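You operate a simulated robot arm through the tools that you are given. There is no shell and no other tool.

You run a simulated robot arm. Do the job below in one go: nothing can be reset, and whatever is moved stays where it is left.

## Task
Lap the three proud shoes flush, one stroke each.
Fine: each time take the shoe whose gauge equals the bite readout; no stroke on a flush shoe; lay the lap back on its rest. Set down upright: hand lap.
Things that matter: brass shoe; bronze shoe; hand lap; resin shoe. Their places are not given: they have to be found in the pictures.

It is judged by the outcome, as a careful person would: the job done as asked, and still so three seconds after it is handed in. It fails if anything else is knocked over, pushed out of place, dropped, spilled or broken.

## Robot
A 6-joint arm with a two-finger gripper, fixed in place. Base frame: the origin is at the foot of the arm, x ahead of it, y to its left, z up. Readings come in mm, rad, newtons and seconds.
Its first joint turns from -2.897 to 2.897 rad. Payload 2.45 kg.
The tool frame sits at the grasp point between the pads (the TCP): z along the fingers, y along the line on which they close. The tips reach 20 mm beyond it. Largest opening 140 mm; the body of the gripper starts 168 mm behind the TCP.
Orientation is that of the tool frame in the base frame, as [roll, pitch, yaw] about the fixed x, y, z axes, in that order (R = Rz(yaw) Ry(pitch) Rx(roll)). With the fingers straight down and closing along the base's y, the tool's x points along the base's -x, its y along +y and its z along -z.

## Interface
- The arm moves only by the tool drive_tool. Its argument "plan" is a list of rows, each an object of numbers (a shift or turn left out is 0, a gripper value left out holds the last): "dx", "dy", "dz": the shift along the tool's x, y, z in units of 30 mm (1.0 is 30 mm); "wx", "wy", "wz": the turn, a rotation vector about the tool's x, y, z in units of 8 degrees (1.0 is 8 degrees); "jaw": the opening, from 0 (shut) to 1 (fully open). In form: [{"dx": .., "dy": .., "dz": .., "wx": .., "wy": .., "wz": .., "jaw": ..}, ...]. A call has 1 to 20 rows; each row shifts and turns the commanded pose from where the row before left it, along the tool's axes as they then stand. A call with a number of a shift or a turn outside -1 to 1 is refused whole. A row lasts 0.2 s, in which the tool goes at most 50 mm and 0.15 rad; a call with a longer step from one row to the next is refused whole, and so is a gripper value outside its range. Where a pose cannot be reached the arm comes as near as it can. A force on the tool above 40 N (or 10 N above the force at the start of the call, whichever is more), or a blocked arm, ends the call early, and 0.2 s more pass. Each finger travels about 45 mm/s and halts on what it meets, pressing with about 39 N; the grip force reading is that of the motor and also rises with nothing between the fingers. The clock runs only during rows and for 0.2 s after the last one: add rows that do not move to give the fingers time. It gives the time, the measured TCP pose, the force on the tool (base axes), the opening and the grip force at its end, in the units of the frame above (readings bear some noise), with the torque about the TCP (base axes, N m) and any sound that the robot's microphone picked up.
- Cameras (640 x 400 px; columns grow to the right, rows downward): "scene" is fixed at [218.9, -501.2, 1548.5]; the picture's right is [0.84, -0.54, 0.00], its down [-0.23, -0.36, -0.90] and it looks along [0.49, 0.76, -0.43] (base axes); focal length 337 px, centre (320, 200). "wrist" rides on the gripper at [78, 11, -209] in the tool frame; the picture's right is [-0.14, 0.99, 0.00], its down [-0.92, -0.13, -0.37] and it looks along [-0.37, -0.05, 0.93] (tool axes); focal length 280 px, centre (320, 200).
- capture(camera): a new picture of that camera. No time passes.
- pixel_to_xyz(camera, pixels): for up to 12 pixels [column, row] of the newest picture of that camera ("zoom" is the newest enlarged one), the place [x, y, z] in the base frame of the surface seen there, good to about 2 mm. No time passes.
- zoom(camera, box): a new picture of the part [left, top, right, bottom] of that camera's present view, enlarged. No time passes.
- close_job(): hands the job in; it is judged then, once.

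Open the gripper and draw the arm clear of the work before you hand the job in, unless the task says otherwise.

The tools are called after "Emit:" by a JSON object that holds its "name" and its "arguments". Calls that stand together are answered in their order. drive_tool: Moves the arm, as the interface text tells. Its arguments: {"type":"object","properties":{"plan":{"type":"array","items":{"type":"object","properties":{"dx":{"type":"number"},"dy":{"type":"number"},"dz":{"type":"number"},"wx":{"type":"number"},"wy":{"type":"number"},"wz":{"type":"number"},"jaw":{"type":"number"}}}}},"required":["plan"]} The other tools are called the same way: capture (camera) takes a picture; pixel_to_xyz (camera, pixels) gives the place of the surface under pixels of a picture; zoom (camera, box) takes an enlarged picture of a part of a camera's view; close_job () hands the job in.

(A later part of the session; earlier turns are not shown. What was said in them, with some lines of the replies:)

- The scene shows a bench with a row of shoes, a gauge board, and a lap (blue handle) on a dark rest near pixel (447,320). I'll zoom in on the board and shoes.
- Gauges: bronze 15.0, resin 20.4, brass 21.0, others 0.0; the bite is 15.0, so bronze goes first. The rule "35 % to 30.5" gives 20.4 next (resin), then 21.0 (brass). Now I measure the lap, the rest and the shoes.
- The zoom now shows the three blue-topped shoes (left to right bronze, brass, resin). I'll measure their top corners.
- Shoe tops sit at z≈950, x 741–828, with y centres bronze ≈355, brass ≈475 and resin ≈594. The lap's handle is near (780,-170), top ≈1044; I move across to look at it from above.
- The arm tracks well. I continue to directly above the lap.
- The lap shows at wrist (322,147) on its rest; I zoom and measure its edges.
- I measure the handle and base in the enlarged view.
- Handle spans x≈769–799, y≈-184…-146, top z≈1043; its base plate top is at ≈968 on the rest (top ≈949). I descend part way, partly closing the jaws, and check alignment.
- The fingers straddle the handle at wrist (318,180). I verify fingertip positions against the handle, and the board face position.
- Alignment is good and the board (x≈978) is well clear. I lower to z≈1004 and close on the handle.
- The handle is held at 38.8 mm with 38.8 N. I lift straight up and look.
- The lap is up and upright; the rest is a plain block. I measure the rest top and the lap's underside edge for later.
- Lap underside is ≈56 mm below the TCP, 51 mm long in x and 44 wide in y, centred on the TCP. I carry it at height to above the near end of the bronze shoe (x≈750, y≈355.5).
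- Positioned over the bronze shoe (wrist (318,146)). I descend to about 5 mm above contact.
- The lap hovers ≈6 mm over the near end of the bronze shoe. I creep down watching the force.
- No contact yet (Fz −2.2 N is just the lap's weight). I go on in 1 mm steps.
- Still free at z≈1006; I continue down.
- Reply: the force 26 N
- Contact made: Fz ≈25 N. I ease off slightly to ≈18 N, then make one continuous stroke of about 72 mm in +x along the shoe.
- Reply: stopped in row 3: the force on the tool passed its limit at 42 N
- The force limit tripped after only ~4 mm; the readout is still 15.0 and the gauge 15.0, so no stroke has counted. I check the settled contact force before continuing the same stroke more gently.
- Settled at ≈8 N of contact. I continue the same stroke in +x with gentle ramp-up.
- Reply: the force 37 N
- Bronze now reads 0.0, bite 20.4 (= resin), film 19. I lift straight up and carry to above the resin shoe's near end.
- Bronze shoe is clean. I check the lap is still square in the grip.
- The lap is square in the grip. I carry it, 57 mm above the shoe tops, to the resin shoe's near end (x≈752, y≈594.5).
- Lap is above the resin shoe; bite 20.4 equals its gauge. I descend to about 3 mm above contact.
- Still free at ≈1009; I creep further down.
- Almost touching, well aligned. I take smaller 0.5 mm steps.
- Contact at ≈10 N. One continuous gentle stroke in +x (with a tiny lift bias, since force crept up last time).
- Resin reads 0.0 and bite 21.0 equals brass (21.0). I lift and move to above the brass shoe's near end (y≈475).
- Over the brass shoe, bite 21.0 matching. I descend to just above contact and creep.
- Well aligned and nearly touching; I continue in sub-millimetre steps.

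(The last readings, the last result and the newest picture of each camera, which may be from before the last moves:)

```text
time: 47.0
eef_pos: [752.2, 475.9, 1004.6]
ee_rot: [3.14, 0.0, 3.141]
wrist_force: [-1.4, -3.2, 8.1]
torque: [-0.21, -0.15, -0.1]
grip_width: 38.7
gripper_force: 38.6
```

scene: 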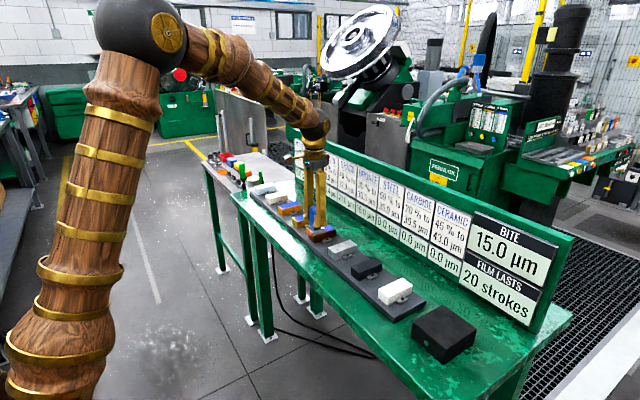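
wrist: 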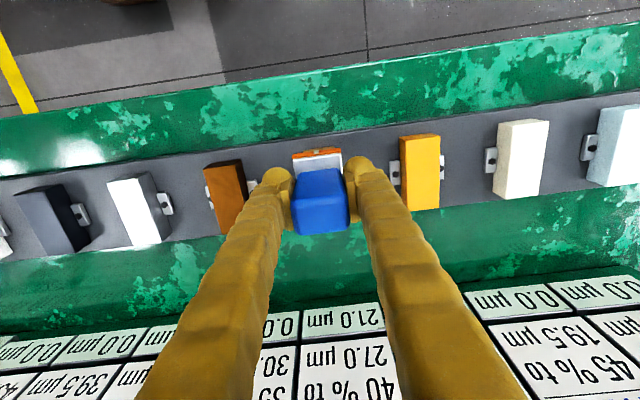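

Contact at ≈8 N, like the resin shoe. One continuous stroke in +x.

Emit:
{"name": "drive_tool", "arguments": {"plan": [{"dx": -0.05}, {"dx": -0.1}, {"dx": -0.13, "dz": -0.0003}, {"dx": -0.13, "dz": -0.0003}, {"dx": -0.13, "dz": -0.0003}, {"dx": -0.13, "dz": -0.0003}, {"dx": -0.13, "dz": -0.0003}, {"dx": -0.13, "dz": -0.0003}, {"dx": -0.13, "dz": -0.0003}, {"dx": -0.13, "dz": -0.0003}, {"dx": -0.13, "dz": -0.0003}, {"dx": -0.13, "dz": -0.0003}, {"dx": -0.13, "dz": -0.0003}, {"dx": -0.13, "dz": -0.0003}, {"dx": -0.13, "dz": -0.0003}, {"dx": -0.13, "dz": -0.0003}, {"dx": -0.13, "dz": -0.0003}, {"dx": -0.13, "dz": -0.0003}, {"dx": -0.1}, {"dx": -0.05}]}}

Emit:
{"name": "zoom", "arguments": {"camera": "scene", "box": [400, 180, 560, 280]}}

Emit:
{"name": "zoom", "arguments": {"camera": "scene", "box": [250, 130, 410, 230]}}

```text
time: 51.2
eef_pos: [822.3, 474.6, 1004.5]
ee_rot: [3.14, 0.001, -3.141]
wrist_force: [-1.4, -0.6, 4.1]
torque: [-0.05, 0.09, -0.04]
grip_width: 39.1
gripper_force: 38.9
```

```text
4.00 times, centred on (480, 230) of scene
```

zoom: 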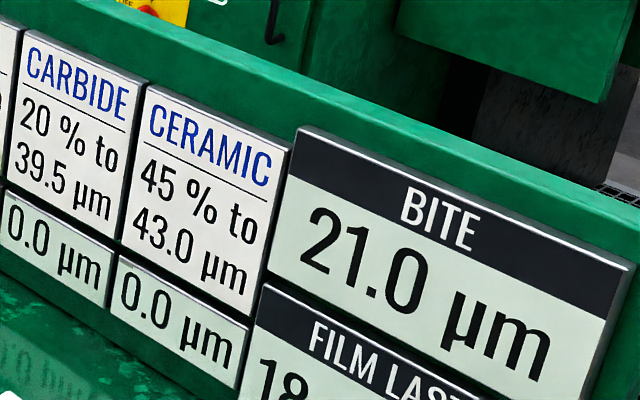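

```text
4.00 times, centred on (330, 180) of scene
```

zoom: 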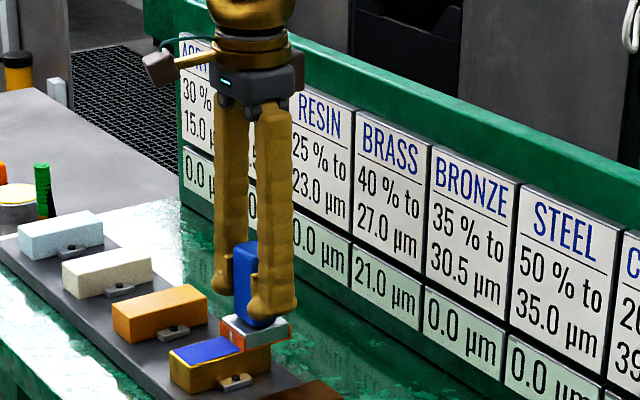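

Brass still reads 21.0, bite 21.0 and film 18: the pass did not register, likely because the pressure fell too low. I lift clear and recheck the readouts before repeating it.

Emit:
{"name": "drive_tool", "arguments": {"plan": [{"dz": -0.1}, {"dz": -0.3}, {"dz": -0.3}, {}]}}

Emit:
{"name": "zoom", "arguments": {"camera": "scene", "box": [400, 180, 560, 280]}}

Emit:
{"name": "zoom", "arguments": {"camera": "scene", "box": [250, 130, 410, 230]}}

```text
time: 52.2
eef_pos: [822.9, 476.4, 1026.4]
ee_rot: [-3.141, 0.0, -3.14]
wrist_force: [-0.1, 0.8, -2.4]
torque: [0.0, 0.02, 0.0]
grip_width: 39.0
gripper_force: 38.9
```

```text
4.00 times, centred on (480, 230) of scene
```

zoom: 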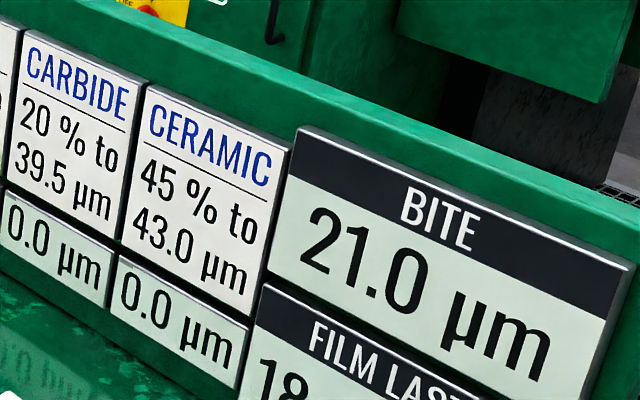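

```text
4.00 times, centred on (330, 180) of scene
```

zoom: 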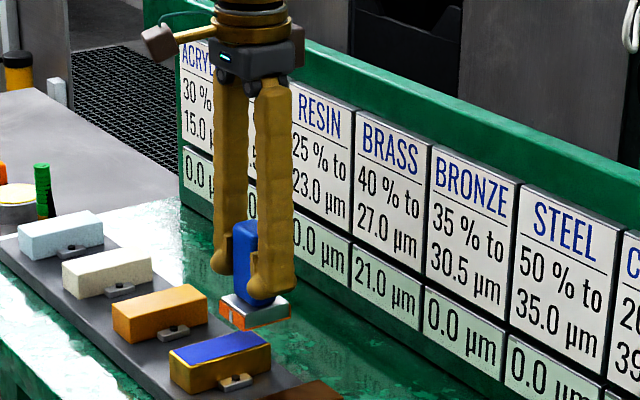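

Nothing changed, so no stroke was used. I go back above the near end and repeat with a little more pressure.

Emit:
{"name": "drive_tool", "arguments": {"plan": [{"dx": 0.34}, {"dx": 0.5}, {"dx": 0.5}, {"dx": 0.5}, {"dx": 0.4}, {"dx": 0.1}, {}, {"dz": 0.3}, {"dz": 0.25}, {"dz": 0.1}, {}, {}]}}

Emit:
{"name": "drive_tool", "arguments": {"plan": [{"dz": 0.025}, {}]}}

Emit:
{"name": "drive_tool", "arguments": {"plan": [{"dz": 0.015}, {}]}}

```text
time: 54.8
eef_pos: [752.9, 476.1, 1006.3]
ee_rot: [-3.141, 0.0, -3.141]
wrist_force: [-0.5, 0.6, -3.3]
torque: [0.01, -0.01, -0.01]
grip_width: 38.7
gripper_force: 38.9
```

```text
time: 55.4
eef_pos: [752.8, 475.8, 1004.7]
ee_rot: [3.141, 0.001, 3.141]
wrist_force: [0.4, 0.4, -2.0]
torque: [-0.01, 0.0, -0.01]
grip_width: 38.8
gripper_force: 38.5
```

```text
time: 56.0
eef_pos: [752.8, 475.0, 1004.2]
ee_rot: [-3.141, -0.001, 3.141]
wrist_force: [-0.1, 0.2, -1.6]
torque: [-0.01, 0.0, -0.01]
grip_width: 38.9
gripper_force: 39.1
```

Emit:
{"name": "drive_tool", "arguments": {"plan": [{"dz": 0.012}, {}]}}

Emit:
{"name": "drive_tool", "arguments": {"plan": [{"dz": 0.008}, {}]}}

```text
time: 56.6
eef_pos: [752.2, 474.8, 1004.1]
ee_rot: [3.139, 0.001, -3.14]
wrist_force: [-1.5, 1.8, 6.0]
torque: [-0.03, -0.06, 0.02]
grip_width: 38.9
gripper_force: 39.1
```

```text
time: 57.2
eef_pos: [752.5, 475.0, 1005.9]
ee_rot: [3.139, 0.001, 3.14]
wrist_force: [-4.0, 2.6, 9.8]
torque: [-0.03, -0.03, -0.02]
grip_width: 38.8
gripper_force: 38.9
```

Contact ≈10 N; I add a touch more and then stroke without any lift bias.

Emit:
{"name": "drive_tool", "arguments": {"plan": [{"dz": 0.006}, {}]}}

```text
time: 57.8
eef_pos: [752.7, 474.3, 1004.3]
ee_rot: [3.14, -0.001, -3.141]
wrist_force: [4.3, -1.6, 9.6]
torque: [-0.1, -0.37, 0.03]
grip_width: 39.0
gripper_force: 38.9
```

Force is ≈10 N (plus lap weight). I press slightly more once and check.

Emit:
{"name": "drive_tool", "arguments": {"plan": [{"dz": 0.006}, {}]}}

```text
time: 58.4
eef_pos: [752.9, 474.6, 1005.4]
ee_rot: [3.139, 0.001, -3.141]
wrist_force: [-0.1, -2.4, 13.9]
torque: [-0.07, -0.16, -0.02]
grip_width: 39.1
gripper_force: 39.2
```

Now ≈14 N. One continuous stroke in +x.

Emit:
{"name": "drive_tool", "arguments": {"plan": [{"dx": -0.05}, {"dx": -0.1}, {"dx": -0.13}, {"dx": -0.13}, {"dx": -0.13}, {"dx": -0.13}, {"dx": -0.13}, {"dx": -0.13}, {"dx": -0.13}, {"dx": -0.13}, {"dx": -0.13}, {"dx": -0.13}, {"dx": -0.13}, {"dx": -0.13}, {"dx": -0.13}, {"dx": -0.13}, {"dx": -0.13}, {"dx": -0.13}, {"dx": -0.1}, {"dx": -0.05}]}}

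Emit:
{"name": "zoom", "arguments": {"camera": "scene", "box": [400, 180, 560, 280]}}

Emit:
{"name": "zoom", "arguments": {"camera": "scene", "box": [250, 130, 410, 230]}}

```text
time: 62.6
eef_pos: [823.0, 475.8, 1004.7]
ee_rot: [3.141, -0.001, 3.141]
wrist_force: [-6.9, 2.2, 15.3]
torque: [-0.04, 0.38, -0.04]
grip_width: 38.9
gripper_force: 38.5
```

```text
4.00 times, centred on (480, 230) of scene
```

zoom: 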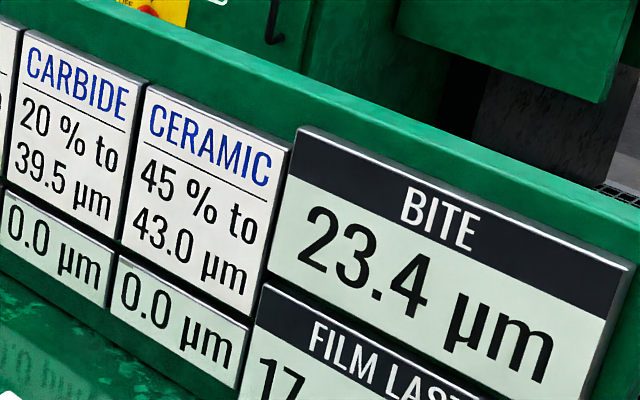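

```text
4.00 times, centred on (330, 180) of scene
```

zoom: 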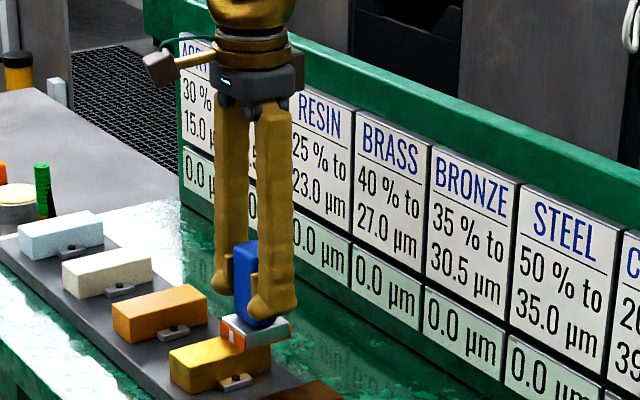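

Brass reads 0.0; bite 23.4, film 17: exactly three strokes used. I lift high and carry the lap back toward its rest.

Emit:
{"name": "drive_tool", "arguments": {"plan": [{"dz": -0.1}, {"dz": -0.3}, {"dz": -0.8}, {"dz": -1}, {"dz": -1}, {"dz": -0.8}, {"dy": -0.5, "dx": 0.1}, {"dy": -1, "dx": 0.1}, {"dy": -1, "dx": 0.1}, {"dy": -1, "dx": 0.1}, {"dy": -1, "dx": 0.1}, {"dy": -1, "dx": 0.1}, {"dy": -1, "dx": 0.1}, {"dy": -1, "dx": 0.1}, {"dy": -1, "dx": 0.1}, {"dy": -1, "dx": 0.1}, {"dy": -1, "dx": 0.1}, {"dy": -1, "dx": 0.1}, {"dy": -0.5, "dx": 0.1}]}}

```text
time: 66.6
eef_pos: [785.2, 115.6, 1122.3]
ee_rot: [3.14, -0.002, 3.141]
wrist_force: [1.0, 0.3, -2.3]
torque: [0.0, 0.0, 0.0]
grip_width: 38.6
gripper_force: 38.0
```

At y≈115; I continue the remaining 281 mm to above the rest.

Emit:
{"name": "drive_tool", "arguments": {"plan": [{"dy": -0.6}, {"dy": -1}, {"dy": -1}, {"dy": -1}, {"dy": -1}, {"dy": -1}, {"dy": -1}, {"dy": -1}, {"dy": -1}, {"dy": -0.5}, {"dy": -0.27, "dx": 0.04}, {}, {}]}}

Emit:
{"name": "zoom", "arguments": {"camera": "scene", "box": [395, 240, 523, 360]}}

Emit:
{"name": "capture", "arguments": {"camera": "wrist"}}

```text
time: 69.4
eef_pos: [783.5, -167.9, 1121.4]
ee_rot: [3.14, 0.0, 3.141]
wrist_force: [0.3, -0.5, -2.7]
torque: [0.04, -0.02, -0.03]
grip_width: 39.0
gripper_force: 38.9
```

```text
3.33 times, centred on (459, 300) of scene
```

zoom: 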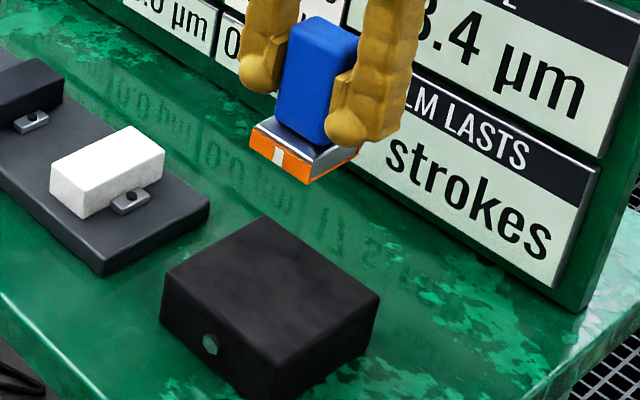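

```text
taken
```

wrist: 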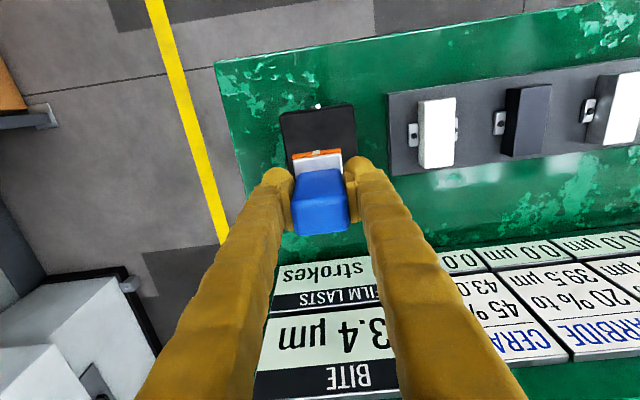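

Aligned over the rest at the pick-up position. I descend to ≈3 mm above the rest's top.

Emit:
{"name": "drive_tool", "arguments": {"plan": [{"dz": 0.8, "dy": 0.05}, {"dz": 1}, {"dz": 1}, {"dz": 0.6}, {"dz": 0.25}, {"dz": 0.1}, {}, {}]}}

Emit:
{"name": "zoom", "arguments": {"camera": "scene", "box": [415, 280, 479, 340]}}

```text
time: 71.2
eef_pos: [783.7, -164.0, 1009.4]
ee_rot: [3.14, -0.001, -3.141]
wrist_force: [1.0, 0.2, -1.7]
torque: [-0.02, 0.01, 0.02]
grip_width: 38.7
gripper_force: 39.2
```

```text
6.67 times, centred on (447, 310) of scene
```

zoom: 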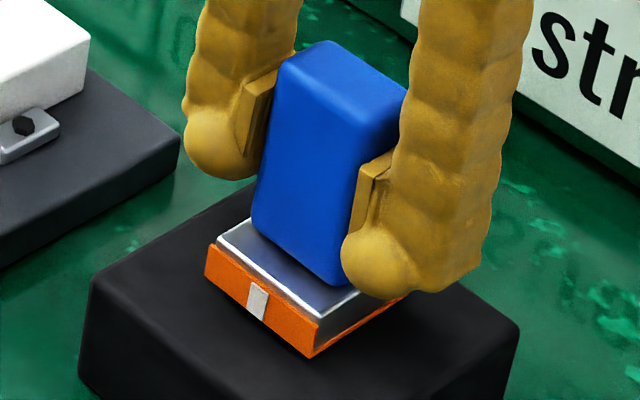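

The lap hovers a few mm over the rest, upright. I creep down to contact.

Emit:
{"name": "drive_tool", "arguments": {"plan": [{"dz": 0.05}, {"dz": 0.04}, {}]}}

Emit:
{"name": "drive_tool", "arguments": {"plan": [{"dz": 0.03}, {}]}}

Emit:
{"name": "drive_tool", "arguments": {"plan": [{"dz": 0.02}, {}]}}

```text
time: 72.0
eef_pos: [783.9, -163.7, 1006.6]
ee_rot: [3.141, -0.002, -3.141]
wrist_force: [0.1, 0.6, -2.8]
torque: [-0.02, 0.02, 0.0]
grip_width: 38.9
gripper_force: 38.4
```

```text
time: 72.6
eef_pos: [783.7, -163.4, 1007.2]
ee_rot: [3.14, 0.001, 3.14]
wrist_force: [-0.3, -0.8, -2.2]
torque: [-0.03, 0.0, 0.06]
grip_width: 39.0
gripper_force: 38.8
```

```text
time: 73.2
eef_pos: [783.9, -164.8, 1006.1]
ee_rot: [3.139, -0.001, 3.141]
wrist_force: [-0.7, 0.3, -1.8]
torque: [0.02, -0.01, 0.0]
grip_width: 38.9
gripper_force: 38.9
```

Still only the lap's weight on the tool; I continue slowly.

Emit:
{"name": "drive_tool", "arguments": {"plan": [{"dz": 0.025}, {}]}}

Emit:
{"name": "drive_tool", "arguments": {"plan": [{"dz": 0.02}, {}]}}

Emit:
{"name": "drive_tool", "arguments": {"plan": [{"dz": 0.015}, {}]}}

```text
time: 73.8
eef_pos: [784.5, -164.6, 1006.3]
ee_rot: [3.139, -0.003, -3.141]
wrist_force: [0.4, 0.3, -2.0]
torque: [-0.01, 0.0, 0.01]
grip_width: 38.9
gripper_force: 38.9
```

```text
time: 74.4
eef_pos: [782.9, -164.5, 1005.4]
ee_rot: [3.139, -0.001, 3.14]
wrist_force: [0.6, 0.5, -2.1]
torque: [0.02, 0.01, 0.01]
grip_width: 38.8
gripper_force: 38.5
```

```text
time: 75.0
eef_pos: [782.1, -164.7, 1004.4]
ee_rot: [-3.141, 0.0, -3.141]
wrist_force: [-2.6, -0.4, 3.2]
torque: [-0.11, -0.06, -0.07]
grip_width: 38.8
gripper_force: 38.7
```

The lap rests on its block (Fz +3 N). I open the jaws.

Emit:
{"name": "drive_tool", "arguments": {"plan": [{"jaw": 0.32}, {}, {"jaw": 0.5}, {}, {"jaw": 0.8}, {}, {}, {}, {}]}}

Emit:
{"name": "zoom", "arguments": {"camera": "scene", "box": [415, 280, 479, 340]}}

```text
time: 77.0
eef_pos: [783.9, -163.5, 1004.2]
ee_rot: [3.14, 0.001, 3.141]
wrist_force: [0.8, 0.5, 0.5]
torque: [0.02, 0.02, -0.03]
grip_width: 112.0
gripper_force: 0.1
```

```text
6.67 times, centred on (447, 310) of scene
```

zoom: 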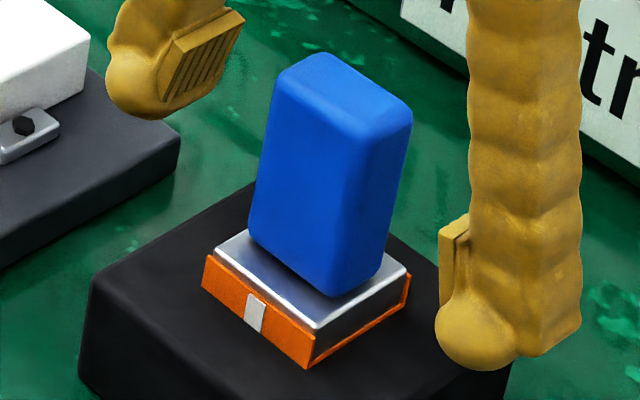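

The lap stands upright on its rest and the fingers are clear. I withdraw straight up and check everything.

Emit:
{"name": "drive_tool", "arguments": {"plan": [{"dz": -0.4}, {"dz": -0.8}, {"dz": -1}, {"dz": -1}, {"dz": -1}, {"dz": -1}, {"dz": -1}, {"dz": -1}, {"dx": 0.5}, {"dx": 1}, {"dx": 1}, {"dx": 1}, {"dx": 0.5}, {}]}}

Emit:
{"name": "capture", "arguments": {"camera": "scene"}}

Emit:
{"name": "capture", "arguments": {"camera": "wrist"}}

Emit:
{"name": "zoom", "arguments": {"camera": "scene", "box": [370, 260, 530, 360]}}

Emit:
{"name": "zoom", "arguments": {"camera": "scene", "box": [240, 130, 420, 300]}}

```text
time: 80.0
eef_pos: [666.2, -164.3, 1218.0]
ee_rot: [3.141, 0.001, 3.141]
wrist_force: [-0.4, -0.3, -0.3]
torque: [-0.01, -0.04, 0.0]
grip_width: 111.8
gripper_force: 0.1
```

```text
taken
```

scene: 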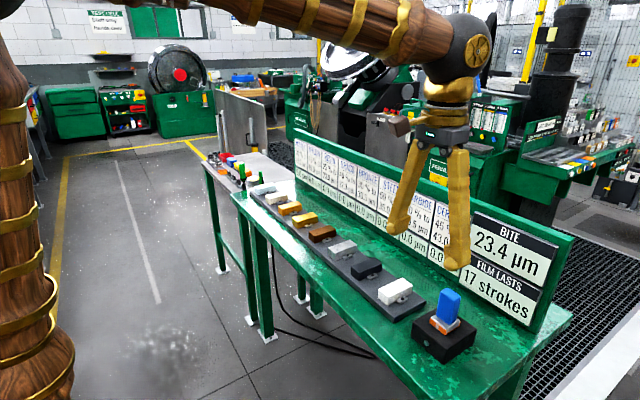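

```text
taken
```

wrist: 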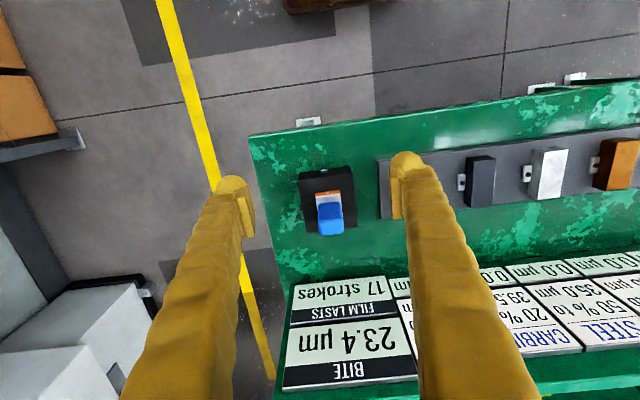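

```text
4.00 times, centred on (450, 310) of scene
```

zoom: 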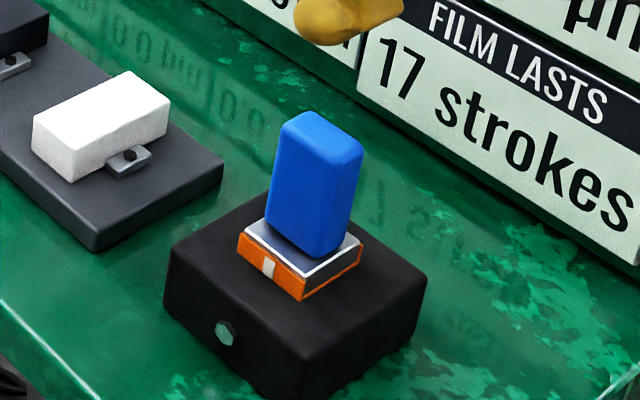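

```text
2.35 times, centred on (330, 215) of scene
```

zoom: 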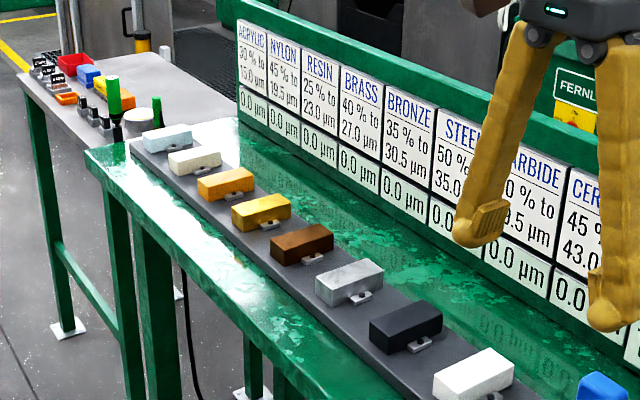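

All gauges read 0.0, three strokes were used (film 20→17), and the lap stands upright on its rest with the gripper open and clear. I hand the job in.

Emit:
{"name": "close_job", "arguments": {}}

```text
The job is handed in.
```

The three proud shoes are lapped flush and the job is handed in. I took bronze first, then resin, then brass. Each time the shoe's gauge matched the bite readout: 15.0, 20.4 and 21.0 µm.

- **Shoes:** bronze, resin and brass now read 0.0 µm, like the shoes that were already flush. I made no strokes on a flush shoe.
- **Strokes:** the film counter went from 20 to 17, so exactly three strokes counted.
- **Interrupted pass on bronze:** the force limit stopped the first slide after about 4 mm. I carried on from there without lifting, and it counted as one stroke.
- **Extra pass on brass:** the first pass was too light and did not register; the gauge, bite and film readouts stayed the same. I lifted, went back and repeated it with more pressure, and that one counted.
- **Lap:** it stands upright on its rest, where I picked it up. The gripper is open and clear, and nothing else looks disturbed in the final pictures.
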